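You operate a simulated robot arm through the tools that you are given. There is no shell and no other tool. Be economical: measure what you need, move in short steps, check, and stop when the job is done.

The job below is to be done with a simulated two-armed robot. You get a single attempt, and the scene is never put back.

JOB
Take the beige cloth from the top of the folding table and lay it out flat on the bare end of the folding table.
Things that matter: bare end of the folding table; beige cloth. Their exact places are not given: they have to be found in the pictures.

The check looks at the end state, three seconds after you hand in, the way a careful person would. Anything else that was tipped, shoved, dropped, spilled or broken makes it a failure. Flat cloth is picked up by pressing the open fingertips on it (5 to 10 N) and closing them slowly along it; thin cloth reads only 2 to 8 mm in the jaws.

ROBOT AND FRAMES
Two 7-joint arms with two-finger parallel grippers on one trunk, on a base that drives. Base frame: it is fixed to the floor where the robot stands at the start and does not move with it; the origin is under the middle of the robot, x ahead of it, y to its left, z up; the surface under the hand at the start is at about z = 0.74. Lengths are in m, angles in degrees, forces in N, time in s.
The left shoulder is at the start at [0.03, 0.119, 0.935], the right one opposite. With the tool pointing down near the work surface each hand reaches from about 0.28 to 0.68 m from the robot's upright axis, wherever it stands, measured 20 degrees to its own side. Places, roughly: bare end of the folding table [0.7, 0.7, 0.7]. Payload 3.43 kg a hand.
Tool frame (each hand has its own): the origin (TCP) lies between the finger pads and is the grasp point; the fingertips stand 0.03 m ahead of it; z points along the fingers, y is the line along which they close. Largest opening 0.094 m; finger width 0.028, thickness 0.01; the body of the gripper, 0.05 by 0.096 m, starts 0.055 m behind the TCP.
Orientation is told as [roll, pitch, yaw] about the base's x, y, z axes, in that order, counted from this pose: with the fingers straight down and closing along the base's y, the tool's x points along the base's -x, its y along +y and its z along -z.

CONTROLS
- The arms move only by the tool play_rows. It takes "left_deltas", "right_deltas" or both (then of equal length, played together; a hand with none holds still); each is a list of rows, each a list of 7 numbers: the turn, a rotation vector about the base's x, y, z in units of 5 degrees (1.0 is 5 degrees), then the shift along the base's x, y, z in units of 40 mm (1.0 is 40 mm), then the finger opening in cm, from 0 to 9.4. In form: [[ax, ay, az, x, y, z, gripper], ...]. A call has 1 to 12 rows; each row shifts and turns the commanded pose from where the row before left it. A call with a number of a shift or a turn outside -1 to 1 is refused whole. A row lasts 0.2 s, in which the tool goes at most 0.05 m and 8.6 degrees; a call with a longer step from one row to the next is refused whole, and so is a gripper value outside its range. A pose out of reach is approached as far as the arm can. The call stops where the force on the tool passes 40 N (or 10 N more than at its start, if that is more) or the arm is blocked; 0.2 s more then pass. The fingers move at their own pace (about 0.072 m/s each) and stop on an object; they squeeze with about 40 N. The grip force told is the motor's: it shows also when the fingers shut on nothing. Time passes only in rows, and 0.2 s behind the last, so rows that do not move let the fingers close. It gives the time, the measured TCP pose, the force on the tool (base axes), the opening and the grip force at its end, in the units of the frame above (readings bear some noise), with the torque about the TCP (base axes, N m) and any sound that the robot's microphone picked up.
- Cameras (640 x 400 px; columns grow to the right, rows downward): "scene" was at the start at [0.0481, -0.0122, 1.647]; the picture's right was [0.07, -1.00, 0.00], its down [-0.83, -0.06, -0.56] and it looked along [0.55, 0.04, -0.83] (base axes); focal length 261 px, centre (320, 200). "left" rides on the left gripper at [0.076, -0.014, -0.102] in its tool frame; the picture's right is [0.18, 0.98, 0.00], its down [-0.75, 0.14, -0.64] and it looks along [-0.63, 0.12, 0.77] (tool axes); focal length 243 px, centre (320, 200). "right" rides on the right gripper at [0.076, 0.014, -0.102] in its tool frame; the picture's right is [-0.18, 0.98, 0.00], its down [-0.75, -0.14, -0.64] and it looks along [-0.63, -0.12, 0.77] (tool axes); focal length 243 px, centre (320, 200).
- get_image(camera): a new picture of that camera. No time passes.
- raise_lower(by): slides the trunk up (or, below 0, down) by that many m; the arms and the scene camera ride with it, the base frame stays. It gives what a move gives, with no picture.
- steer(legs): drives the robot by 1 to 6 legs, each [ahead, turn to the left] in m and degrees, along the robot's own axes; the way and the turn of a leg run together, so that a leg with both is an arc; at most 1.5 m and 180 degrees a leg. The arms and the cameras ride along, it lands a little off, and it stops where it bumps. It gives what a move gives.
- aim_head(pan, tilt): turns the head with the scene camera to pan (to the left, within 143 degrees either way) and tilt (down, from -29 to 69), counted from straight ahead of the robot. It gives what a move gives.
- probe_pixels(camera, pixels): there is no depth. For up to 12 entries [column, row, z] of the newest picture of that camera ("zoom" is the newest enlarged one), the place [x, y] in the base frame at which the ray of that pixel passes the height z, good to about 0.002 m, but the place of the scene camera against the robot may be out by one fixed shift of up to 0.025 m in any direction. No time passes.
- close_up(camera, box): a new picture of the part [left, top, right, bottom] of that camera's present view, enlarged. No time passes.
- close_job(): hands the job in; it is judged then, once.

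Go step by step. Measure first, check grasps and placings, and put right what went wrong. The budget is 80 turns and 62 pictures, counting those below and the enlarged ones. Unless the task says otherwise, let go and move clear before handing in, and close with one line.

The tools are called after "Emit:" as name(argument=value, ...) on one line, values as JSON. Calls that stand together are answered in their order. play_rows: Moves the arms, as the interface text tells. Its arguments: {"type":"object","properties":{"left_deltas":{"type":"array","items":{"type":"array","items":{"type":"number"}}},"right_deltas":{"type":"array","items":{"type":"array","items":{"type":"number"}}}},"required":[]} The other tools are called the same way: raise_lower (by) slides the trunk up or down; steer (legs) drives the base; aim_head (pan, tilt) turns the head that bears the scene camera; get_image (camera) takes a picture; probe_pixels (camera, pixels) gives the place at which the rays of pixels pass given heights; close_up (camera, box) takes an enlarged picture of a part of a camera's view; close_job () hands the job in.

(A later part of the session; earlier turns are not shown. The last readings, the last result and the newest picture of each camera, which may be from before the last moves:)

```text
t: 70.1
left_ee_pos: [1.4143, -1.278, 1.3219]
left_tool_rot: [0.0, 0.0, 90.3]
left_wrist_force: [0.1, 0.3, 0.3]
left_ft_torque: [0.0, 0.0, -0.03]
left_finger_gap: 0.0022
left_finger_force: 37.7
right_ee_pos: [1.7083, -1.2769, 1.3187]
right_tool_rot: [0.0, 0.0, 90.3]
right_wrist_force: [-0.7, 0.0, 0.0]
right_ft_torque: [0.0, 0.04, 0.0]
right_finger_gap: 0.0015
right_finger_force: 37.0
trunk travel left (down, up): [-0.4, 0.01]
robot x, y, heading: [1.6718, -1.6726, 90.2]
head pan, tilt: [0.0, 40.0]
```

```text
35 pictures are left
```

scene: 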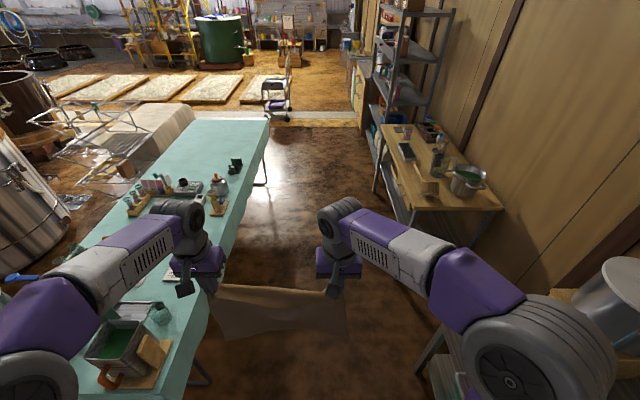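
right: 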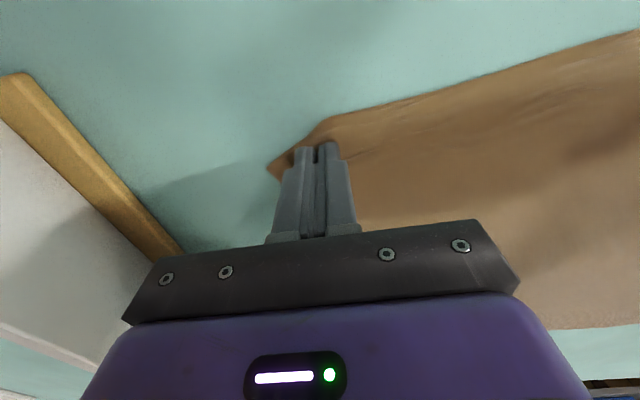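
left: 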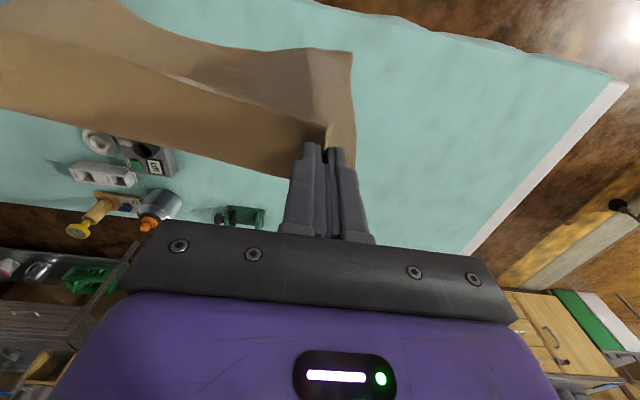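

Leg 2 was reported cut short although the pose is as planned; I check both sides for contact.

Emit:
aim_head(pan=-80, tilt=50)

Emit:
get_image(camera="scene")

Emit:
aim_head(pan=80, tilt=50)

Emit:
get_image(camera="scene")

```text
t: 71.6
left_ee_pos: [1.4143, -1.2792, 1.3206]
left_tool_rot: [0.0, 0.0, 90.3]
left_wrist_force: [0.0, 0.2, 0.3]
left_ft_torque: [0.0, 0.0, -0.06]
left_finger_gap: 0.0024
left_finger_force: 36.8
right_ee_pos: [1.7092, -1.2774, 1.3184]
right_tool_rot: [0.0, 0.0, 90.3]
right_wrist_force: [-0.9, 0.2, -0.5]
right_ft_torque: [-0.03, 0.02, -0.03]
right_finger_gap: 0.0016
right_finger_force: 36.9
trunk travel left (down, up): [-0.4, 0.01]
robot x, y, heading: [1.672, -1.6706, 90.3]
head pan, tilt: [-80.0, 50.0]
```

```text
34 pictures are left
```

scene: 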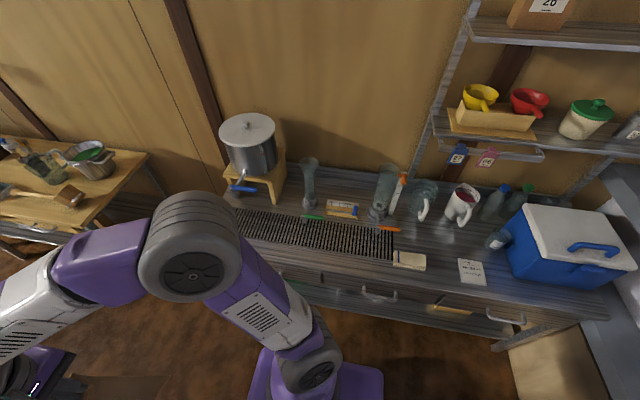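

```text
t: 74.0
left_ee_pos: [1.414, -1.279, 1.3211]
left_tool_rot: [0.1, 0.0, 90.3]
left_wrist_force: [0.0, 1.1, -0.1]
left_ft_torque: [-0.02, -0.01, -0.08]
left_finger_gap: 0.0025
left_finger_force: 37.2
right_ee_pos: [1.7088, -1.2772, 1.3192]
right_tool_rot: [-0.1, 0.0, 90.3]
right_wrist_force: [-1.1, -0.4, 0.2]
right_ft_torque: [0.03, 0.0, -0.01]
right_finger_gap: 0.0016
right_finger_force: 36.9
trunk travel left (down, up): [-0.4, 0.01]
robot x, y, heading: [1.671, -1.6709, 90.5]
head pan, tilt: [80.0, 50.0]
```

```text
33 pictures are left
```

scene: 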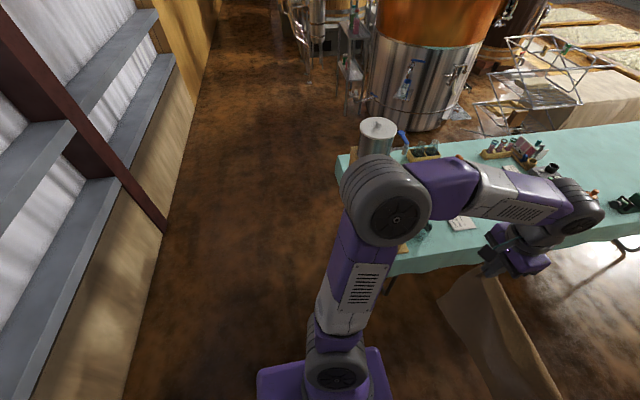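

No contact or disturbance is visible. I continue along the aisle, biasing towards the table side.

Emit:
steer(legs=[[0, 6], [1.2, 0], [0, -6]])

Emit:
aim_head(pan=0, tilt=50)

Emit:
get_image(camera="scene")

```text
t: 81.2
left_ee_pos: [1.282, -0.088, 1.3208]
left_tool_rot: [0.0, -0.1, 90.3]
left_wrist_force: [0.3, 0.1, 0.5]
left_ft_torque: [0.0, 0.01, -0.01]
left_finger_gap: 0.0023
left_finger_force: 36.9
right_ee_pos: [1.5765, -0.0871, 1.3194]
right_tool_rot: [0.0, 0.0, 90.4]
right_wrist_force: [-0.2, 0.5, -0.3]
right_ft_torque: [0.01, 0.02, -0.04]
right_finger_gap: 0.0017
right_finger_force: 36.5
trunk travel left (down, up): [-0.4, 0.01]
robot x, y, heading: [1.5395, -0.4773, 90.2]
head pan, tilt: [80.0, 50.0]
```

```text
t: 82.7
left_ee_pos: [1.2822, -0.0881, 1.3205]
left_tool_rot: [0.0, -0.1, 90.3]
left_wrist_force: [0.5, 0.6, 0.4]
left_ft_torque: [0.02, -0.06, 0.02]
left_finger_gap: 0.0024
left_finger_force: 36.9
right_ee_pos: [1.5764, -0.0867, 1.3181]
right_tool_rot: [0.0, 0.1, 90.5]
right_wrist_force: [0.0, 0.0, -0.7]
right_ft_torque: [-0.01, 0.0, 0.01]
right_finger_gap: 0.0016
right_finger_force: 36.5
trunk travel left (down, up): [-0.4, 0.01]
robot x, y, heading: [1.54, -0.4791, 90.4]
head pan, tilt: [0.0, 50.0]
```

```text
32 pictures are left
```

scene: 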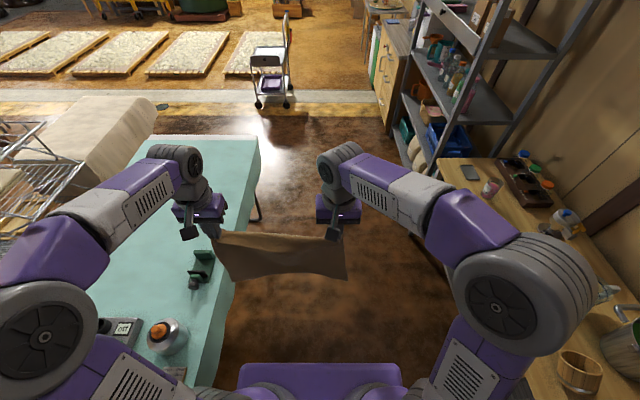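

Emit:
steer(legs=[[0, 2], [1.26, 0], [0, 88]])

Emit:
get_image(camera="scene")

Emit:
probe_pixels(camera="scene", pixels=[[320, 300, 0.74], [320, 320, 0.74], [320, 340, 0.74]])

```text
t: 93.2
left_ee_pos: [1.0968, 0.5183, 1.3214]
left_tool_rot: [0.0, 0.0, -179.0]
left_wrist_force: [0.5, -0.5, -0.1]
left_ft_torque: [0.02, -0.02, -0.03]
left_finger_gap: 0.0021
left_finger_force: 36.9
right_ee_pos: [1.0921, 0.8135, 1.3193]
right_tool_rot: [0.0, 0.0, -179.1]
right_wrist_force: [-0.7, 0.6, -0.7]
right_ft_torque: [-0.01, 0.0, -0.03]
right_finger_gap: 0.0017
right_finger_force: 36.2
trunk travel left (down, up): [-0.4, 0.01]
robot x, y, heading: [1.4864, 0.7801, -179.1]
head pan, tilt: [0.0, 50.0]
```

```text
31 pictures are left
```

scene: 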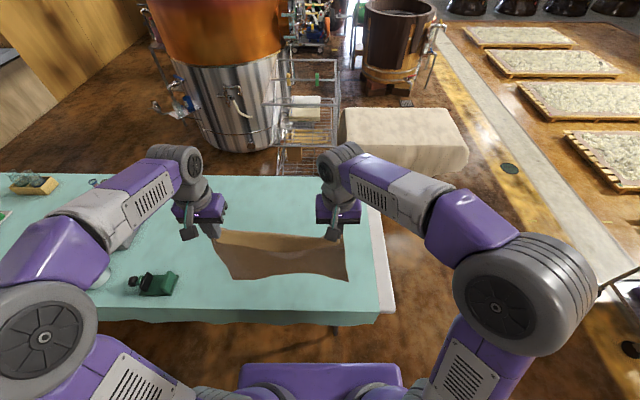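

```text
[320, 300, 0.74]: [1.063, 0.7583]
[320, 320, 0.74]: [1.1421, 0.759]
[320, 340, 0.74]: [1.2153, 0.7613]
```

Now facing the bare end from the far side; far table edge is x≈1.115 and there is a leg ahead, so I creep only 4 cm closer. Then I reach the hands outward with the fingers tilted forward.

Emit:
steer(legs=[[0.04, -0.5]])

Emit:
play_rows(left_deltas=[[0, 1, 0, -0.9, 0.2, 0, 0], [0, 1, 0, -0.9, 0.2, 0, 0], [0, 1, 0, -0.9, 0.2, 0, 0], [0, 1, 0, -0.9, 0.2, 0, 0], [0, 1, 0, -0.9, 0.2, 0, 0], [0, 1, 0, -0.9, 0.2, 0, 0], [0, 1, 0, -0.9, 0.2, 0, 0], [0, 1, 0, -0.9, 0.2, 0, 0], [0, 0, 0, 0, 0, 0, 0]], right_deltas=[[0, 1, 0, -0.9, 0.2, 0, 0], [0, 1, 0, -0.9, 0.2, 0, 0], [0, 1, 0, -0.9, 0.2, 0, 0], [0, 1, 0, -0.9, 0.2, 0, 0], [0, 1, 0, -0.9, 0.2, 0, 0], [0, 1, 0, -0.9, 0.2, 0, 0], [0, 1, 0, -0.9, 0.2, 0, 0], [0, 1, 0, -0.9, 0.2, 0, 0], [0, 0, 0, 0, 0, 0, 0]])

Emit:
get_image(camera="scene")

```text
t: 94.1
left_ee_pos: [1.0576, 0.5223, 1.3216]
left_tool_rot: [-0.1, -0.1, -179.5]
left_wrist_force: [0.0, 0.9, -0.9]
left_ft_torque: [-0.01, 0.01, -0.03]
left_finger_gap: 0.0024
left_finger_force: 36.9
right_ee_pos: [1.0574, 0.8186, 1.3205]
right_tool_rot: [-0.2, -0.2, -179.5]
right_wrist_force: [0.1, 0.1, 0.7]
right_ft_torque: [0.04, 0.01, -0.02]
right_finger_gap: 0.0019
right_finger_force: 36.6
trunk travel left (down, up): [-0.4, 0.01]
robot x, y, heading: [1.4481, 0.7814, -179.6]
head pan, tilt: [0.0, 50.0]
```

```text
t: 96.1
left_ee_pos: [0.7688, 0.5865, 1.3227]
left_tool_rot: [-0.5, -40.1, -179.3]
left_wrist_force: [-0.1, -0.6, -0.7]
left_ft_torque: [0.03, -0.01, -0.04]
left_finger_gap: 0.0024
left_finger_force: 37.0
right_ee_pos: [0.7685, 0.8807, 1.3196]
right_tool_rot: [-0.5, -40.2, -179.3]
right_wrist_force: [0.3, -0.3, -0.3]
right_ft_torque: [0.03, 0.01, -0.05]
right_finger_gap: 0.0018
right_finger_force: 36.1
trunk travel left (down, up): [-0.4, 0.01]
robot x, y, heading: [1.4487, 0.7816, -179.4]
head pan, tilt: [0.0, 50.0]
```

```text
30 pictures are left
```

scene: 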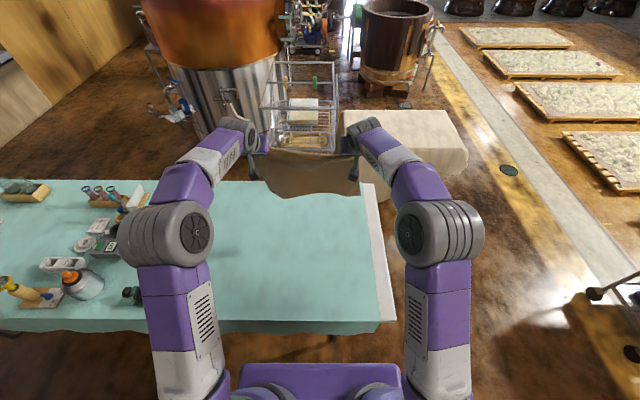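

The hands reach easily at x=0.77. I extend further out.

Emit:
play_rows(left_deltas=[[0, 1, 0, -0.9, 0, 0, 0], [0, 1, 0, -0.9, 0, 0, 0], [0, 1, 0, -0.9, 0, 0, 0], [0, 1, 0, -0.9, 0, 0, 0], [0, 0, 0, 0, 0, 0, 0], [0, 0, 0, 0, 0, 0, 0]], right_deltas=[[0, 1, 0, -0.9, 0, 0, 0], [0, 1, 0, -0.9, 0, 0, 0], [0, 1, 0, -0.9, 0, 0, 0], [0, 1, 0, -0.9, 0, 0, 0], [0, 0, 0, 0, 0, 0, 0], [0, 0, 0, 0, 0, 0, 0]])

Emit:
get_image(camera="scene")

```text
t: 97.5
left_ee_pos: [0.6335, 0.5811, 1.3122]
left_tool_rot: [-1.0, -59.9, -178.9]
left_wrist_force: [-0.2, 8.3, -0.9]
left_ft_torque: [0.09, -0.02, -0.28]
left_finger_gap: 0.0025
left_finger_force: 36.9
left hand out of reach, approached as far as the arm can: row 4
right_ee_pos: [0.6342, 0.8931, 1.306]
right_tool_rot: [-0.7, -60.0, -178.9]
right_wrist_force: [0.1, -7.9, -0.8]
right_ft_torque: [-0.15, 0.04, 0.22]
right_finger_gap: 0.0016
right_finger_force: 36.4
right hand out of reach, approached as far as the arm can: row 4
trunk travel left (down, up): [-0.4, 0.01]
robot x, y, heading: [1.4477, 0.7875, -179.6]
head pan, tilt: [0.0, 50.0]
```

```text
29 pictures are left
```

scene: 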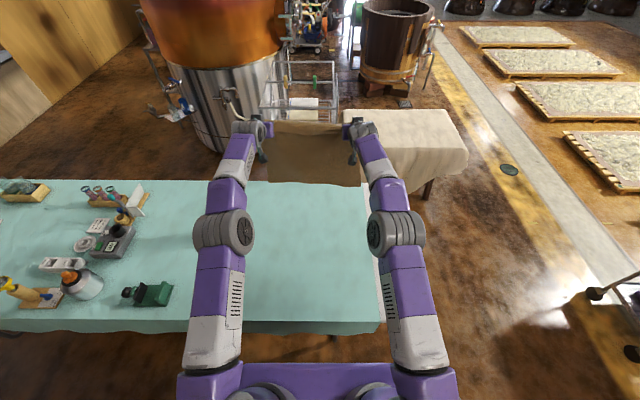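

At the reach limit with slight tension; I back off 4 cm, relax, then lower with the trunk until the bottom edge nearly touches.

Emit:
play_rows(left_deltas=[[0, 0, 0, 0.5, 0.1, 0, 0], [0, 0, 0, 0.6, 0.1, 0, 0], [0, 0, 0, 0, 0, 0, 0]], right_deltas=[[0, 0, 0, 0.5, -0.05, 0, 0], [0, 0, 0, 0.6, -0.05, 0, 0], [0, 0, 0, 0, 0, 0, 0]])

Emit:
raise_lower(by=-0.17)

Emit:
get_image(camera="scene")

Emit:
get_image(camera="left")

```text
t: 98.3
left_ee_pos: [0.6797, 0.5865, 1.3121]
left_tool_rot: [-0.9, -60.0, -178.9]
left_wrist_force: [-0.3, 1.2, -1.6]
left_ft_torque: [0.0, -0.01, -0.09]
left_finger_gap: 0.0021
left_finger_force: 37.1
right_ee_pos: [0.6801, 0.8897, 1.3062]
right_tool_rot: [-1.0, -60.0, -178.9]
right_wrist_force: [-0.2, -1.1, 0.2]
right_ft_torque: [-0.04, -0.01, 0.02]
right_finger_gap: 0.0016
right_finger_force: 36.2
trunk travel left (down, up): [-0.4, 0.01]
robot x, y, heading: [1.4442, 0.7828, -179.7]
head pan, tilt: [0.0, 50.0]
```

```text
t: 100.2
left_ee_pos: [0.6793, 0.5868, 1.1435]
left_tool_rot: [-0.9, -59.9, -179.0]
left_wrist_force: [-0.5, 0.8, -0.3]
left_ft_torque: [0.05, 0.04, -0.07]
left_finger_gap: 0.0025
left_finger_force: 36.8
right_ee_pos: [0.6812, 0.8903, 1.138]
right_tool_rot: [-0.9, -60.0, -178.9]
right_wrist_force: [0.8, 0.2, -0.3]
right_ft_torque: [-0.03, 0.0, -0.04]
right_finger_gap: 0.0016
right_finger_force: 36.3
trunk travel left (down, up): [-0.23, 0.18]
robot x, y, heading: [1.4441, 0.7815, -179.6]
head pan, tilt: [0.0, 50.0]
```

```text
28 pictures are left
```

scene: 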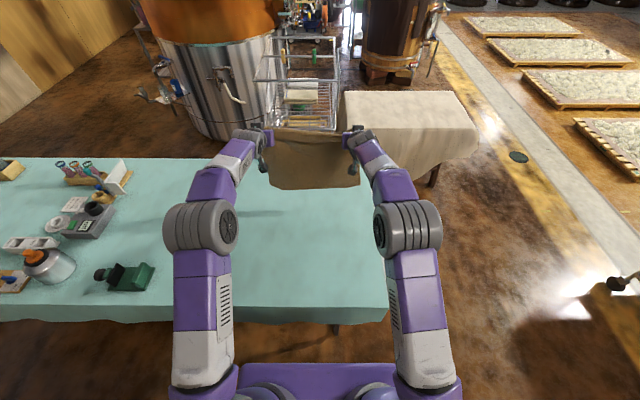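

```text
27 pictures are left
```

left: 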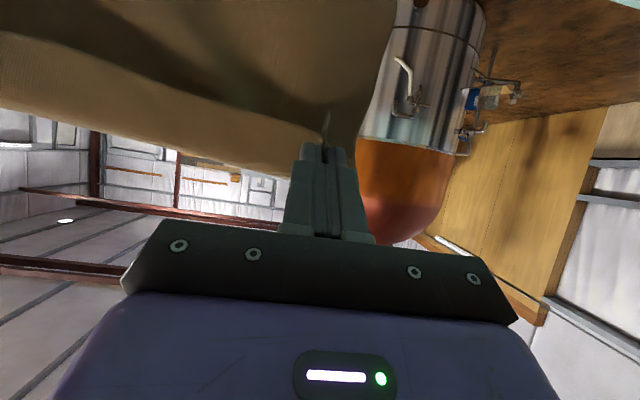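

Cloth bottom is just above the table near x≈0.66. I lower the last 3.5 cm, then start laying it back towards me along an arc.

Emit:
play_rows(left_deltas=[[0, 0, 0, 0, 0, -0.45, 0], [0, 0, 0, 0, 0, -0.45, 0], [0, 0, 0, 0, 0, 0, 0], [0, -1, 0, 0.91, 0, -0.37, 0], [0, -1, 0, 0.9, 0, -0.43, 0], [0, -1, 0, 0.88, 0, -0.51, 0], [0, -1, 0, 0.86, 0, -0.57, 0], [0, 0, 0, 0, 0, 0, 0]], right_deltas=[[0, 0, 0, 0, 0, -0.4, 0], [0, 0, 0, 0, 0, -0.38, 0], [0, 0, 0, 0, 0, 0, 0], [0, -1, 0, 0.91, 0, -0.37, 0], [0, -1, 0, 0.9, 0, -0.43, 0], [0, -1, 0, 0.88, 0, -0.51, 0], [0, -1, 0, 0.86, 0, -0.57, 0], [0, 0, 0, 0, 0, 0, 0]])

Emit:
get_image(camera="scene")

```text
t: 102.0
left_ee_pos: [0.8212, 0.5878, 1.031]
left_tool_rot: [-0.3, -40.0, -179.3]
left_wrist_force: [-0.7, 1.0, 0.2]
left_ft_torque: [0.01, -0.01, -0.08]
left_finger_gap: 0.0025
left_finger_force: 36.5
right_ee_pos: [0.8216, 0.8896, 1.032]
right_tool_rot: [-0.3, -39.9, -179.3]
right_wrist_force: [0.1, 1.1, -0.1]
right_ft_torque: [-0.02, -0.03, -0.05]
right_finger_gap: 0.0019
right_finger_force: 36.1
trunk travel left (down, up): [-0.23, 0.18]
robot x, y, heading: [1.4468, 0.7829, -179.4]
head pan, tilt: [0.0, 50.0]
```

```text
26 pictures are left
```

scene: 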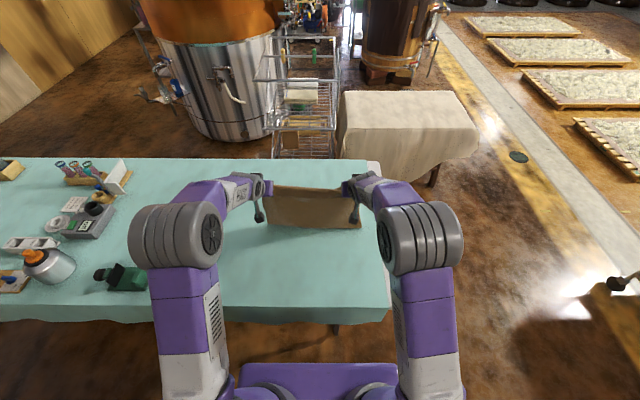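

Emit:
probe_pixels(camera="scene", pixels=[[315, 229, 0.74], [362, 229, 0.74], [268, 224, 0.74], [315, 188, 1.01], [380, 163, 0.74]])

Emit:
close_up(camera="scene", box=[230, 150, 400, 256])

```text
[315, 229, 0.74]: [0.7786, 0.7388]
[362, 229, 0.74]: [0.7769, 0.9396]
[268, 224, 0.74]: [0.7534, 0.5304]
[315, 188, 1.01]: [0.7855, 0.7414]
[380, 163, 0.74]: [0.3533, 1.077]
```

```text
3.76 times, centred on (315, 203) of scene
```

zoom: 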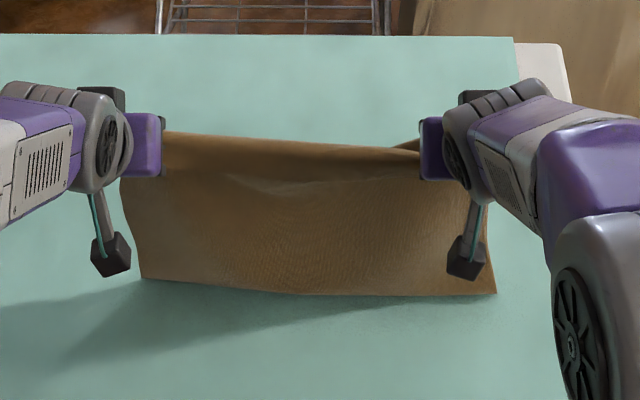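

Need to tell whether the visible lower line is a fold or the free edge; the hand camera looks past it.

Emit:
get_image(camera="right")

```text
24 pictures are left
```

right: 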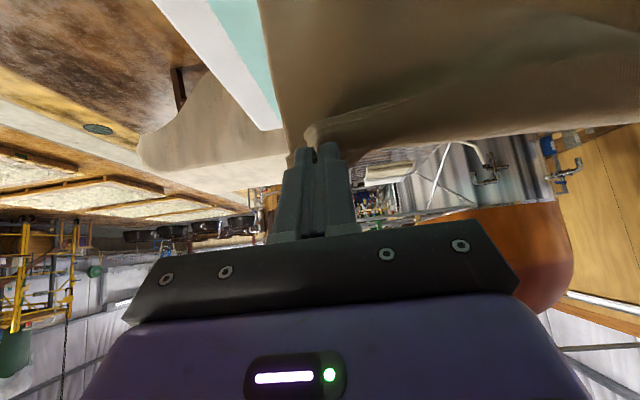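

Emit:
play_rows(left_deltas=[[0, -1, 0, 0.82, 0, -0.63, 0], [0, -1, 0, 0.77, 0, -0.68, 0], [0, -1, 0, 0.71, 0, -0.73, 0], [0, 0, 0, 0, 0, 0, 0]], right_deltas=[[0, -1, 0, 0.82, 0, -0.63, 0], [0, -1, 0, 0.77, 0, -0.68, 0], [0, -1, 0, 0.71, 0, -0.73, 0], [0, 0, 0, 0, 0, 0, 0]])

Emit:
close_up(camera="scene", box=[230, 150, 400, 256])

```text
t: 103.0
left_ee_pos: [0.9157, 0.5864, 0.948]
left_tool_rot: [-0.2, -25.0, -179.3]
left_wrist_force: [-0.1, 0.6, 0.0]
left_ft_torque: [0.02, 0.05, -0.06]
left_finger_gap: 0.0023
left_finger_force: 36.8
right_ee_pos: [0.9153, 0.8903, 0.9506]
right_tool_rot: [-0.3, -24.9, -179.4]
right_wrist_force: [0.5, -0.5, 0.3]
right_ft_torque: [-0.05, -0.02, -0.02]
right_finger_gap: 0.0014
right_finger_force: 36.1
trunk travel left (down, up): [-0.23, 0.18]
robot x, y, heading: [1.4445, 0.785, -179.4]
head pan, tilt: [0.0, 50.0]
```

```text
3.76 times, centred on (315, 203) of scene
```

zoom: 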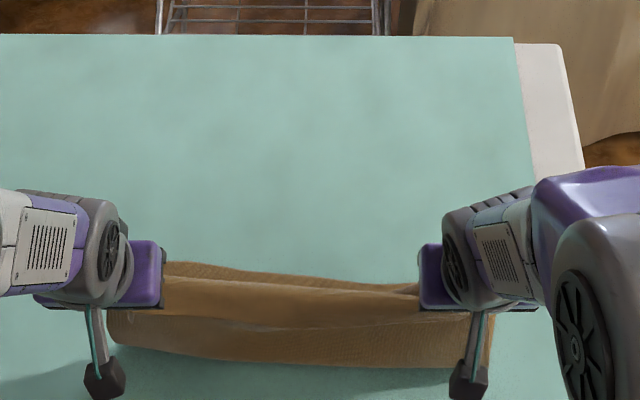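

Emit:
probe_pixels(camera="zoom", pixels=[[180, 262, 0.74], [300, 275, 0.74], [400, 285, 0.74], [300, 362, 0.74], [110, 340, 0.74], [490, 368, 0.74], [300, 290, 0.93]])

Emit:
get_image(camera="scene")

```text
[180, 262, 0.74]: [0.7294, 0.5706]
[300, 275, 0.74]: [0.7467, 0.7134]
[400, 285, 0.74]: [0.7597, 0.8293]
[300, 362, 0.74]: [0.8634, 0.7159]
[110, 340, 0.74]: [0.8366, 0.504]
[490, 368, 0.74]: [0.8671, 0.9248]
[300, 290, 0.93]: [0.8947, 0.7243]
```

```text
22 pictures are left
```

scene: 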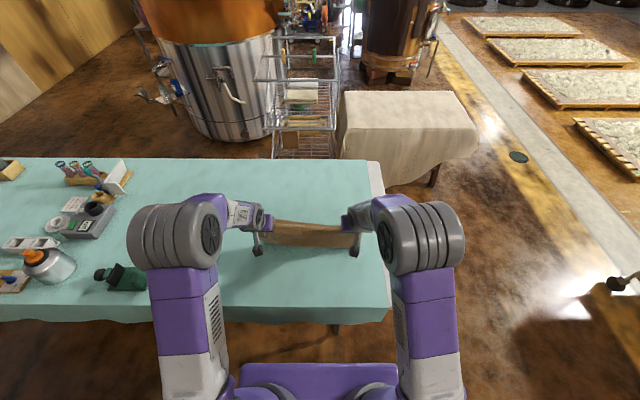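

The far edge landed at x≈0.74, which would put the near edge right at the table edge. I lift the cloth again, reach further out, and let it settle before re-laying with a steeper descent.

Emit:
play_rows(left_deltas=[[0, 0, 0, 0, 0, 1, 0], [0, 0, 0, 0, 0, 1, 0], [0, 0, 0, 0, 0, 1, 0], [0, 0, 0, 0, 0, 1, 0], [0, 0, 0, 0, 0, 1, 0], [0, 1, 0, -0.97, 0, 0, 0], [0, 1, 0, -0.97, 0, 0, 0], [0, 1, 0, -0.97, 0, 0, 0], [0, 1, 0, -0.97, 0, 0, 0], [0, 1, 0, -0.97, 0, 0, 0], [0, 1, 0, -0.97, 0, 0, 0], [0, 1, 0, -0.9, 0, 0, 0]], right_deltas=[[0, 0, 0, 0, 0, 1, 0], [0, 0, 0, 0, 0, 1, 0], [0, 0, 0, 0, 0, 1, 0], [0, 0, 0, 0, 0, 1, 0], [0, 0, 0, 0, 0, 1, 0], [0, 1, 0, -0.97, 0, 0, 0], [0, 1, 0, -0.97, 0, 0, 0], [0, 1, 0, -0.97, 0, 0, 0], [0, 1, 0, -0.97, 0, 0, 0], [0, 1, 0, -0.97, 0, 0, 0], [0, 1, 0, -0.97, 0, 0, 0], [0, 1, 0, -0.9, 0, 0, 0]])

Emit:
play_rows(left_deltas=[[0, 0, 0, 0, 0, 0, 0], [0, 0, 0, 0, 0, 0, 0], [0, 0, 0, 0, 0, 0, 0], [0, 0, 0, 0, 0, 0, 0], [0, 0, 0, 0, 0, 0, 0], [0, 0, 0, 0, 0, 0, 0]])

Emit:
close_up(camera="scene", box=[230, 110, 400, 216])

```text
t: 105.6
left_ee_pos: [0.6424, 0.5878, 1.1468]
left_tool_rot: [-1.0, -59.9, -179.0]
left_wrist_force: [0.0, 0.3, 0.7]
left_ft_torque: [0.0, 0.01, -0.05]
left_finger_gap: 0.0021
left_finger_force: 36.9
right_ee_pos: [0.6434, 0.8906, 1.1463]
right_tool_rot: [-1.0, -60.0, -178.8]
right_wrist_force: [-0.6, -0.5, -0.5]
right_ft_torque: [-0.01, -0.01, -0.03]
right_finger_gap: 0.0019
right_finger_force: 36.1
trunk travel left (down, up): [-0.23, 0.18]
robot x, y, heading: [1.4454, 0.7801, -179.5]
head pan, tilt: [0.0, 50.0]
```

```text
t: 107.0
left_ee_pos: [0.6438, 0.5873, 1.1517]
left_tool_rot: [-0.9, -60.0, -179.0]
left_wrist_force: [0.0, 0.1, 0.1]
left_ft_torque: [0.01, -0.02, -0.05]
left_finger_gap: 0.0024
left_finger_force: 37.2
right_ee_pos: [0.645, 0.8903, 1.1493]
right_tool_rot: [-0.9, -60.0, -178.9]
right_wrist_force: [-0.3, -0.9, -1.8]
right_ft_torque: [-0.04, 0.02, -0.03]
right_finger_gap: 0.0019
right_finger_force: 36.7
trunk travel left (down, up): [-0.23, 0.18]
robot x, y, heading: [1.4476, 0.7803, -179.5]
head pan, tilt: [0.0, 50.0]
```

```text
3.76 times, centred on (315, 163) of scene
```

zoom: 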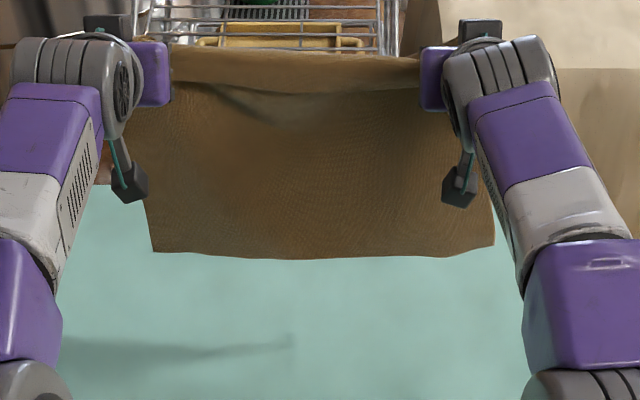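

Emit:
probe_pixels(camera="zoom", pixels=[[310, 256, 0.74], [310, 256, 0.8], [310, 256, 0.86], [155, 251, 0.8], [493, 246, 0.8]])

```text
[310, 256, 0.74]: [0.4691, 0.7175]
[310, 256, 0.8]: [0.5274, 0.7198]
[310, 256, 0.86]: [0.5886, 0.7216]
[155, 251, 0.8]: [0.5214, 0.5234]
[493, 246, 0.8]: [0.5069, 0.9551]
```

The bottom is still ~8–14 cm above the table, which explains the slide. I lower straight down 8 cm and re-measure.

Emit:
play_rows(left_deltas=[[0, 0, 0, 0, 0, -0.5, 0], [0, 0, 0, 0, 0, -0.5, 0], [0, 0, 0, 0, 0, -0.5, 0], [0, 0, 0, 0, 0, -0.5, 0], [0, 0, 0, 0, 0, 0, 0], [0, 0, 0, 0, 0, 0, 0]], right_deltas=[[0, 0, 0, 0, 0, -0.5, 0], [0, 0, 0, 0, 0, -0.5, 0], [0, 0, 0, 0, 0, -0.5, 0], [0, 0, 0, 0, 0, -0.5, 0], [0, 0, 0, 0, 0, 0, 0], [0, 0, 0, 0, 0, 0, 0]])

Emit:
close_up(camera="scene", box=[230, 110, 400, 216])

Emit:
probe_pixels(camera="zoom", pixels=[[310, 280, 0.74], [310, 300, 0.74], [310, 320, 0.74], [310, 280, 0.8], [310, 300, 0.8], [310, 320, 0.8]])

```text
t: 108.4
left_ee_pos: [0.6448, 0.5884, 1.0689]
left_tool_rot: [-0.8, -60.0, -179.0]
left_wrist_force: [-1.2, -0.1, -0.8]
left_ft_torque: [0.0, 0.02, -0.05]
left_finger_gap: 0.0022
left_finger_force: 36.8
right_ee_pos: [0.6452, 0.8902, 1.0696]
right_tool_rot: [-0.9, -60.0, -178.8]
right_wrist_force: [0.3, 0.0, -0.5]
right_ft_torque: [-0.04, -0.04, -0.03]
right_finger_gap: 0.0018
right_finger_force: 36.7
trunk travel left (down, up): [-0.23, 0.18]
robot x, y, heading: [1.4481, 0.7848, -179.3]
head pan, tilt: [0.0, 50.0]
```

```text
3.76 times, centred on (315, 163) of scene
```

zoom: 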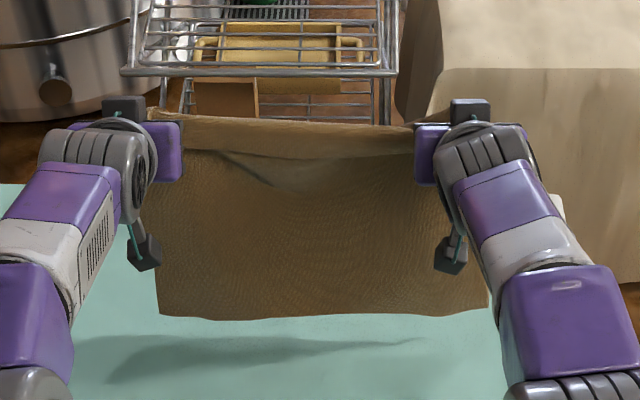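

```text
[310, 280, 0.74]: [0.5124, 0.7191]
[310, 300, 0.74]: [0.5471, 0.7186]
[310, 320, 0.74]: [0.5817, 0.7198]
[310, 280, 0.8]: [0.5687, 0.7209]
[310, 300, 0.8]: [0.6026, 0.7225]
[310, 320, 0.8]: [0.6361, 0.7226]
```

The bottom is ~4 cm above the table at x≈0.61. Now I descend steeply and lay back towards me.

Emit:
play_rows(left_deltas=[[0, 0, 0, 0, 0, -0.7, 0], [0, -1, 0, 0.3, 0, -0.7, 0], [0, -1, 0, 0.5, 0, -0.7, 0], [0, -1, 0, 0.65, 0, -0.65, 0], [0, -1, 0, 0.75, 0, -0.6, 0], [0, -1, 0, 0.75, 0, -0.55, 0], [0, -1, 0, 0.75, 0, -0.5, 0], [0, -1, 0, 0.75, 0, -0.4, 0], [0, -1, 0, 0.75, 0, -0.4, 0], [0, 0, 0, 0, 0, 0, 0]], right_deltas=[[0, 0, 0, 0, 0, -0.7, 0], [0, -1, 0, 0.3, 0, -0.7, 0], [0, -1, 0, 0.5, 0, -0.7, 0], [0, -1, 0, 0.65, 0, -0.65, 0], [0, -1, 0, 0.75, 0, -0.6, 0], [0, -1, 0, 0.75, 0, -0.55, 0], [0, -1, 0, 0.75, 0, -0.5, 0], [0, -1, 0, 0.75, 0, -0.4, 0], [0, -1, 0, 0.75, 0, -0.4, 0], [0, 0, 0, 0, 0, 0, 0]])

Emit:
close_up(camera="scene", box=[230, 150, 400, 256])

Emit:
probe_pixels(camera="zoom", pixels=[[310, 100, 0.74], [310, 150, 0.74], [310, 200, 0.74], [310, 250, 0.74], [310, 300, 0.74], [310, 350, 0.74]])

```text
t: 110.6
left_ee_pos: [0.8533, 0.5884, 0.8624]
left_tool_rot: [-0.2, -20.0, -179.5]
left_wrist_force: [0.6, 0.1, -0.5]
left_ft_torque: [0.06, 0.04, -0.08]
left_finger_gap: 0.0022
left_finger_force: 37.2
right_ee_pos: [0.8534, 0.8901, 0.8612]
right_tool_rot: [-0.2, -20.1, -179.4]
right_wrist_force: [-0.3, 0.1, -0.9]
right_ft_torque: [0.0, 0.04, -0.04]
right_finger_gap: 0.0018
right_finger_force: 36.4
trunk travel left (down, up): [-0.23, 0.18]
robot x, y, heading: [1.4469, 0.7826, -179.4]
head pan, tilt: [0.0, 50.0]
```

```text
3.76 times, centred on (315, 203) of scene
```

zoom: 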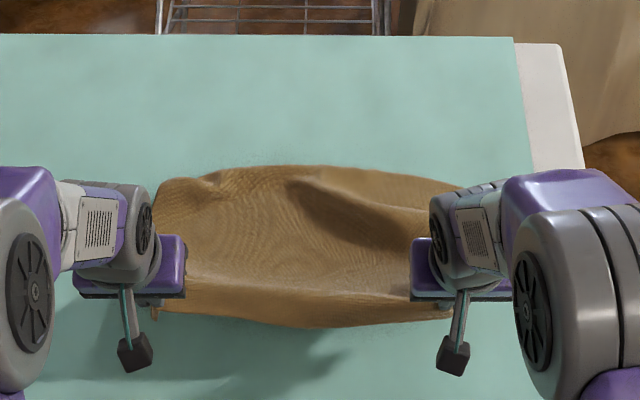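

```text
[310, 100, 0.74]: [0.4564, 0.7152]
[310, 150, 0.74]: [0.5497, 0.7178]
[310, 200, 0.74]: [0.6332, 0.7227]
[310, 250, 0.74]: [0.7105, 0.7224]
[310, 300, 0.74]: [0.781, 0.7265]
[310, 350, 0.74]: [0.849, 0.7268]
```

The far part is now lying out at x≈0.6. I continue to lower and pull the near edge flat.

Emit:
play_rows(left_deltas=[[0, -1, 0, 0.75, 0, -0.4, 0], [0, -1, 0, 0.75, 0, -0.5, 0], [0, -1, 0, 0.7, 0, -0.55, 0], [0, -1, 0, 0.6, 0, -0.5, 0], [0, 0, 0, 0, 0, 0, 0]], right_deltas=[[0, -1, 0, 0.75, 0, -0.4, 0], [0, -1, 0, 0.75, 0, -0.5, 0], [0, -1, 0, 0.7, 0, -0.55, 0], [0, -1, 0, 0.6, 0, -0.5, 0], [0, 0, 0, 0, 0, 0, 0]])

Emit:
close_up(camera="scene", box=[220, 150, 412, 270])

Emit:
probe_pixels(camera="zoom", pixels=[[310, 100, 0.74], [310, 150, 0.74], [310, 200, 0.74], [310, 250, 0.74], [310, 300, 0.74], [310, 350, 0.74]])

```text
t: 111.8
left_ee_pos: [0.9652, 0.5873, 0.7826]
left_tool_rot: [0.1, 0.0, -179.5]
left_wrist_force: [-0.9, 0.3, -0.4]
left_ft_torque: [0.05, 0.02, 0.0]
left_finger_gap: 0.0022
left_finger_force: 36.7
right_ee_pos: [0.966, 0.8901, 0.784]
right_tool_rot: [0.0, 0.0, -179.5]
right_wrist_force: [0.1, -0.8, 0.3]
right_ft_torque: [-0.02, -0.01, -0.06]
right_finger_gap: 0.0014
right_finger_force: 36.3
trunk travel left (down, up): [-0.23, 0.18]
robot x, y, heading: [1.4483, 0.7821, -179.5]
head pan, tilt: [0.0, 50.0]
```

```text
3.33 times, centred on (316, 210) of scene
```

zoom: 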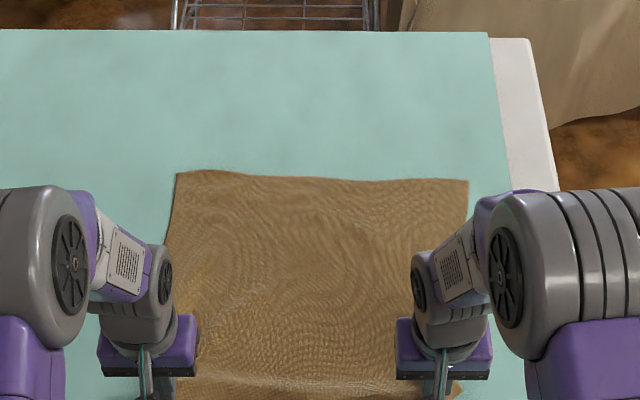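

```text
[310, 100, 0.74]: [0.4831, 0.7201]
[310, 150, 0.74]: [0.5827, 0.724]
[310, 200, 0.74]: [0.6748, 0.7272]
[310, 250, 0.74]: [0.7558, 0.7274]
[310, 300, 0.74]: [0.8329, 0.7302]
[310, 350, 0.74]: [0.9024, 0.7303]
```

The cloth lies flat with far edge at x≈0.635. I lower the near edge onto the table, pull it gently taut, then check.

Emit:
play_rows(left_deltas=[[0, 0, 0, 0.3, -0.05, -0.15, 0], [0, 0, 0, 0.3, -0.05, -0.05, 0], [0, 0, 0, 0.1, 0, 0, 0], [0, 0, 0, 0, 0, 0, 0]], right_deltas=[[0, 0, 0, 0.3, 0.05, -0.15, 0], [0, 0, 0, 0.3, 0.05, -0.1, 0], [0, 0, 0, 0.1, 0, 0, 0], [0, 0, 0, 0, 0, 0, 0]])

Emit:
close_up(camera="scene", box=[210, 150, 418, 280])

Emit:
get_image(camera="left")

```text
t: 112.8
left_ee_pos: [0.9933, 0.5842, 0.7769]
left_tool_rot: [0.0, 0.0, -179.6]
left_wrist_force: [0.8, 5.9, 0.7]
left_ft_torque: [0.17, 0.03, -0.05]
left_finger_gap: 0.0026
left_finger_force: 37.1
right_ee_pos: [0.994, 0.8931, 0.7749]
right_tool_rot: [0.2, -0.3, -179.4]
right_wrist_force: [-3.7, -6.3, 8.3]
right_ft_torque: [-0.25, 0.15, -0.03]
right_finger_gap: 0.0018
right_finger_force: 35.9
trunk travel left (down, up): [-0.23, 0.18]
robot x, y, heading: [1.4458, 0.7821, -179.3]
head pan, tilt: [0.0, 50.0]
```

```text
3.08 times, centred on (314, 215) of scene
```

zoom: 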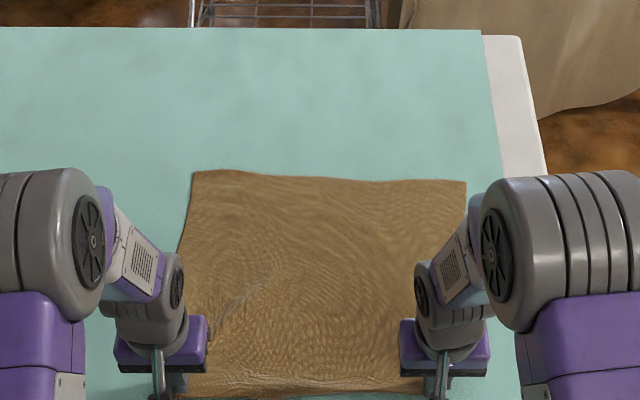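

```text
16 pictures are left
```

left: 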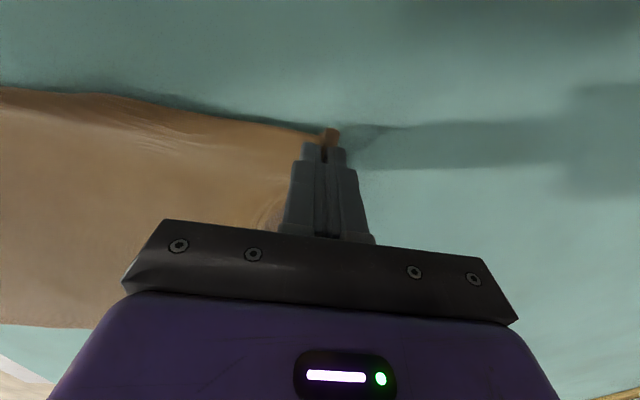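

Nearly flat. I release gently and lift straight up.

Emit:
play_rows(left_deltas=[[0, 0, 0, 0, 0.05, 0, 0], [0, 0, 0, 0, 0, 0, 0.5], [0, 0, 0, 0, 0, 0, 1], [0, 0, 0, 0, 0, 0, 2], [0, 0, 0, 0, 0, 0, 3], [0, 0, 0, 0, 0, 0, 4], [0, 0, 0, 0, 0, 0.3, 4], [0, 0, 0, 0, 0, 0.5, 4], [0, 0, 0, 0, 0, 1, 4], [0, 0, 0, 0, 0, 1, 4]], right_deltas=[[0, 0, 0, 0, -0.05, 0.03, 0], [0, 0, 0, 0, 0, 0, 0.5], [0, 0, 0, 0, 0, 0, 1], [0, 0, 0, 0, 0, 0, 2], [0, 0, 0, 0, 0, 0, 3], [0, 0, 0, 0, 0, 0, 4], [0, 0, 0, 0, 0, 0.3, 4], [0, 0, 0, 0, 0, 0.5, 4], [0, 0, 0, 0, 0, 1, 4], [0, 0, 0, 0, 0, 1, 4]])

Emit:
get_image(camera="left")

Emit:
get_image(camera="right")

```text
t: 115.0
left_ee_pos: [0.995, 0.5842, 0.8885]
left_tool_rot: [0.1, 0.0, -179.5]
left_wrist_force: [0.9, -0.5, -0.1]
left_ft_torque: [0.01, 0.0, -0.05]
left_finger_gap: 0.0398
left_finger_force: 0.1
right_ee_pos: [0.9938, 0.8933, 0.887]
right_tool_rot: [0.1, 0.1, -179.5]
right_wrist_force: [0.3, -0.3, 0.1]
right_ft_torque: [0.01, 0.02, 0.03]
right_finger_gap: 0.0398
right_finger_force: 0.1
trunk travel left (down, up): [-0.23, 0.18]
robot x, y, heading: [1.4458, 0.7832, -179.6]
head pan, tilt: [0.0, 50.0]
```

```text
15 pictures are left
```

left: 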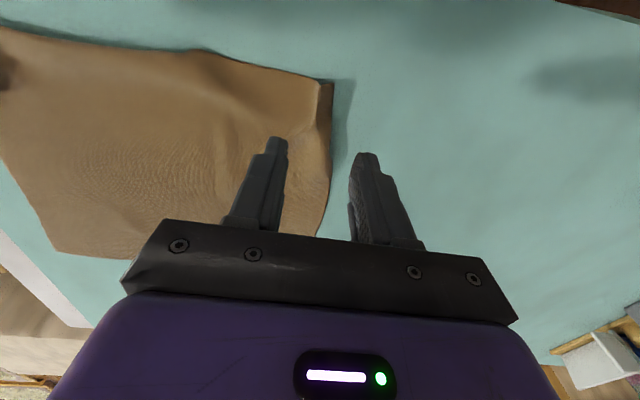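

```text
14 pictures are left
```

right: 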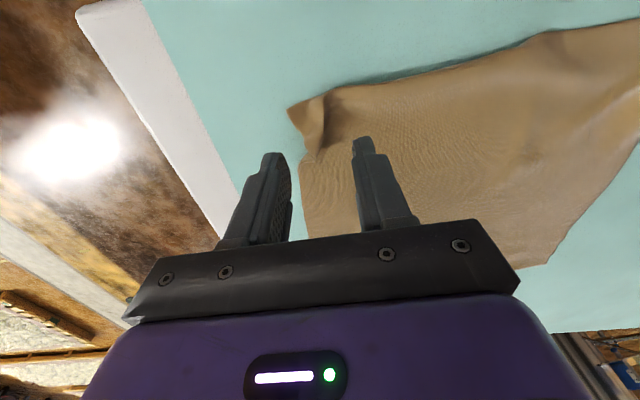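

Released. The near corners still hold small gather folds; I move the hands up and aside for a full look.

Emit:
play_rows(left_deltas=[[0, 0, 0, 0.3, -0.6, 0.9, 2], [0, 0, 0, 0.3, -0.6, 0.9, 0], [0, 0, 0, 0, -0.9, 0.5, 0], [0, 0, 0, 0, 0, 0, 0]], right_deltas=[[0, 0, 0, 0.3, 0.6, 0.9, 2], [0, 0, 0, 0.3, 0.6, 0.9, 0], [0, 0, 0, 0, 0.9, 0.5, 0], [0, 0, 0, 0, 0, 0, 0]])

Emit:
close_up(camera="scene", box=[210, 180, 418, 310])

Emit:
probe_pixels(camera="right", pixels=[[289, 108, 0.74], [325, 90, 0.75], [545, 30, 0.75], [300, 200, 0.74]])

Emit:
probe_pixels(camera="left", pixels=[[332, 83, 0.75], [320, 82, 0.74], [200, 52, 0.75], [320, 230, 0.74], [318, 110, 0.74]])

```text
t: 116.0
left_ee_pos: [1.0176, 0.5018, 0.9804]
left_tool_rot: [-0.1, 0.1, -179.5]
left_wrist_force: [0.7, 0.2, 0.4]
left_ft_torque: [-0.01, 0.01, 0.01]
left_finger_gap: 0.0
left_finger_force: 32.6
right_ee_pos: [1.0177, 0.9765, 0.9773]
right_tool_rot: [0.0, 0.0, -179.4]
right_wrist_force: [-0.6, 0.2, -0.4]
right_ft_torque: [-0.02, 0.01, 0.04]
right_finger_gap: 0.0002
right_finger_force: 32.9
trunk travel left (down, up): [-0.23, 0.18]
robot x, y, heading: [1.4504, 0.7823, -179.5]
head pan, tilt: [0.0, 50.0]
```

```text
3.08 times, centred on (314, 245) of scene
```

zoom: 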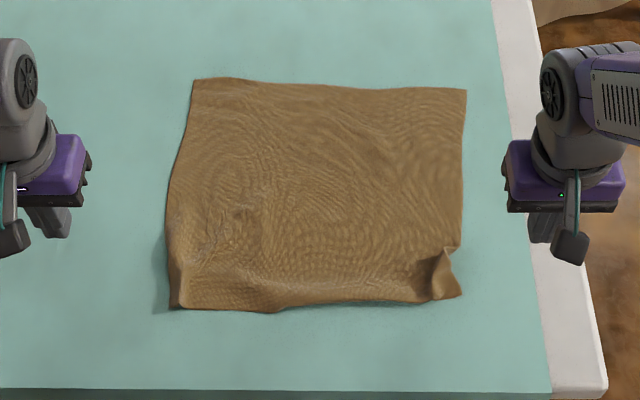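

```text
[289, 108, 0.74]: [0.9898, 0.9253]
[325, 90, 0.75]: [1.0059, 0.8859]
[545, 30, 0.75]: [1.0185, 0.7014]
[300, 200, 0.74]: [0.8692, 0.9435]
```

```text
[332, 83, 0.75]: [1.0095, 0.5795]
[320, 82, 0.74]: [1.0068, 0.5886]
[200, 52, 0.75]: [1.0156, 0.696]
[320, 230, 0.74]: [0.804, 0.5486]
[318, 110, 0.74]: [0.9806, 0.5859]
```

The cloth lies out nicely over x≈0.635–1.015, y≈0.53–0.95, with only small ridges at the two near corners. I iron these outward with closed fingertips.

Emit:
play_rows(left_deltas=[[0, 0, 0, -0.165, 0.59, -0.9, 0], [0, 0, 0, -0.165, 0.59, -0.9, 0], [0, 0, 0, -0.165, 0.59, -0.9, 0], [0, 0, 0, -0.165, 0.59, -0.9, 0], [0, 0, 0, -0.165, 0.59, -0.9, 0], [0, 0, 0, 0, 0, -0.4, 0], [0, 0, 0, 0, 0, -0.2, 0], [0, 0, 0, 0, 0, 0, 0]], right_deltas=[[0, 0, 0, -0.165, -0.557, -0.885, 0], [0, 0, 0, -0.165, -0.557, -0.885, 0], [0, 0, 0, -0.165, -0.557, -0.885, 0], [0, 0, 0, -0.165, -0.557, -0.885, 0], [0, 0, 0, -0.165, -0.557, -0.885, 0], [0, 0, 0, 0, 0, -0.4, 0], [0, 0, 0, 0, 0, -0.2, 0], [0, 0, 0, 0, 0, 0, 0]])

```text
t: 117.8
left_ee_pos: [0.9846, 0.6199, 0.7759]
left_tool_rot: [0.0, 0.0, -179.5]
left_wrist_force: [0.1, 0.7, 0.0]
left_ft_torque: [0.03, 0.03, 0.01]
left_finger_gap: 0.0002
left_finger_force: 33.1
right_ee_pos: [0.9847, 0.8656, 0.7765]
right_tool_rot: [0.0, 0.0, -179.5]
right_wrist_force: [-0.2, 0.1, -0.2]
right_ft_torque: [0.02, 0.02, 0.0]
right_finger_gap: 0.0
right_finger_force: 33.0
trunk travel left (down, up): [-0.23, 0.18]
robot x, y, heading: [1.4487, 0.7813, -179.4]
head pan, tilt: [0.0, 50.0]
```

Emit:
play_rows(left_deltas=[[0, 0, 0, 0, 0, -0.07, 0], [0, 0, 0, 0, 0, -0.03, 0], [0, 0, 0, 0, 0, 0, 0]], right_deltas=[[0, 0, 0, 0, 0, -0.07, 0], [0, 0, 0, 0, 0, -0.04, 0], [0, 0, 0, 0, 0, 0, 0]])

```text
t: 118.6
left_ee_pos: [0.9841, 0.6201, 0.7734]
left_tool_rot: [-0.1, 0.0, -179.5]
left_wrist_force: [-0.5, 1.2, 0.0]
left_ft_torque: [0.04, -0.06, 0.0]
left_finger_gap: 0.0
left_finger_force: 33.2
right_ee_pos: [0.9845, 0.8656, 0.7725]
right_tool_rot: [0.0, -0.2, -179.4]
right_wrist_force: [0.0, 0.3, 0.6]
right_ft_torque: [0.02, -0.01, -0.01]
right_finger_gap: 0.0002
right_finger_force: 32.5
trunk travel left (down, up): [-0.23, 0.18]
robot x, y, heading: [1.4467, 0.783, -179.3]
head pan, tilt: [0.0, 50.0]
```

Nearly at contact; a touch lower, then sweep outward.

Emit:
play_rows(left_deltas=[[0, 0, 0, 0, 0, -0.05, 0], [0, 0, 0, 0, -0.3, 0, 0], [0, 0, 0, 0, -0.3, 0, 0], [0, 0, 0, 0, -0.3, 0, 0], [0, 0, 0, 0, -0.3, 0, 0], [0, 0, 0, 0, -0.3, 0, 0], [0, 0, 0, 0, -0.3, 0, 0], [0, 0, 0, 0, -0.3, 0, 0]], right_deltas=[[0, 0, 0, 0, 0, -0.035, 0], [0, 0, 0, 0, 0.3, 0, 0], [0, 0, 0, 0, 0.3, 0, 0], [0, 0, 0, 0, 0.3, 0, 0], [0, 0, 0, 0, 0.3, 0, 0], [0, 0, 0, 0, 0.3, 0, 0], [0, 0, 0, 0, 0.3, 0, 0], [0, 0, 0, 0, 0.3, 0, 0]])

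Emit:
play_rows(left_deltas=[[0, 0, 0, 0, -0.2, 0.5, 0], [0, 0, 0, 0.3, -0.6, 0.9, 0], [0, 0, 0, 0.3, -0.6, 0.9, 0], [0, 0, 0, 0, -0.9, 0.5, 0], [0, 0, 0, 0, 0, 0, 0]], right_deltas=[[0, 0, 0, 0, 0.2, 0.5, 0], [0, 0, 0, 0.3, 0.6, 0.9, 0], [0, 0, 0, 0.3, 0.6, 0.9, 0], [0, 0, 0, 0, 0.9, 0.5, 0], [0, 0, 0, 0, 0, 0, 0]])

Emit:
close_up(camera="scene", box=[210, 180, 418, 310])

```text
t: 120.4
left_ee_pos: [0.9864, 0.5329, 0.77]
left_tool_rot: [0.0, 0.2, -179.5]
left_wrist_force: [0.0, -0.6, 0.2]
left_ft_torque: [-0.02, -0.03, -0.04]
left_finger_gap: 0.0001
left_finger_force: 32.9
right_ee_pos: [0.9854, 0.9484, 0.7715]
right_tool_rot: [0.1, -0.1, -179.3]
right_wrist_force: [0.6, -3.2, 7.8]
right_ft_torque: [-0.17, -0.08, 0.0]
right_finger_gap: 0.0
right_finger_force: 32.7
trunk travel left (down, up): [-0.23, 0.18]
robot x, y, heading: [1.4459, 0.7808, -179.8]
head pan, tilt: [0.0, 50.0]
```

```text
t: 121.6
left_ee_pos: [1.0068, 0.4434, 0.8836]
left_tool_rot: [0.0, 0.0, -179.6]
left_wrist_force: [-0.1, 0.0, -1.1]
left_ft_torque: [0.02, 0.04, 0.0]
left_finger_gap: 0.0
left_finger_force: 32.9
right_ee_pos: [1.0065, 1.0408, 0.8843]
right_tool_rot: [-0.1, 0.0, -179.5]
right_wrist_force: [-0.8, 0.0, -0.4]
right_ft_torque: [0.02, 0.02, 0.01]
right_finger_gap: 0.0001
right_finger_force: 33.3
trunk travel left (down, up): [-0.23, 0.18]
robot x, y, heading: [1.4466, 0.7828, -179.5]
head pan, tilt: [0.0, 50.0]
```

```text
3.08 times, centred on (314, 245) of scene
```

zoom: 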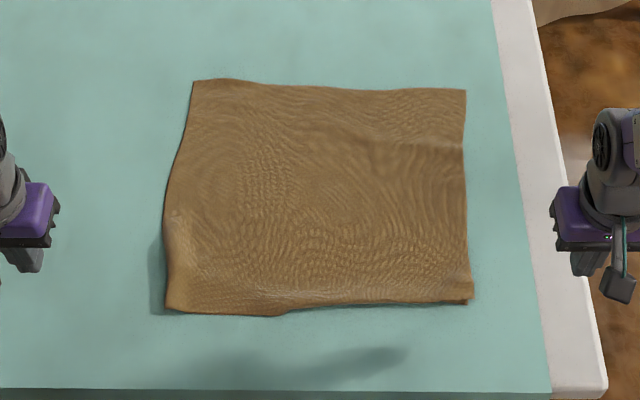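

Much flatter; only the left near corner still stands slightly (shadow at (158, 290)). One more pass there with the left hand.

Emit:
play_rows(left_deltas=[[0, 0, 0, -0.21, 0.84, 0, 0], [0, 0, 0, -0.21, 0.84, 0, 0], [0, 0, 0, -0.21, 0.84, 0, 0], [0, 0, 0, -0.21, 0.84, 0, 0], [0, 0, 0, -0.21, 0.84, 0, 0], [0, 0, 0, 0, 0, -0.95, 0], [0, 0, 0, 0, 0, -0.95, 0], [0, 0, 0, 0, 0, -0.75, 0], [0, 0, 0, 0, 0, -0.1, 0], [0, 0, 0, 0, 0, -0.05, 0], [0, 0, 0, 0, 0, 0, 0]])

```text
t: 124.0
left_ee_pos: [0.966, 0.6122, 0.7716]
left_tool_rot: [0.0, -0.2, -179.5]
left_wrist_force: [2.1, 0.9, 4.8]
left_ft_torque: [0.01, -0.05, -0.03]
left_finger_gap: 0.0001
left_finger_force: 33.9
right_ee_pos: [1.0071, 1.0419, 0.8842]
right_tool_rot: [0.0, 0.0, -179.4]
right_wrist_force: [-0.9, 1.0, -0.4]
right_ft_torque: [-0.02, 0.01, -0.02]
right_finger_gap: 0.0
right_finger_force: 32.3
trunk travel left (down, up): [-0.23, 0.18]
robot x, y, heading: [1.445, 0.7801, -179.5]
head pan, tilt: [0.0, 50.0]
```

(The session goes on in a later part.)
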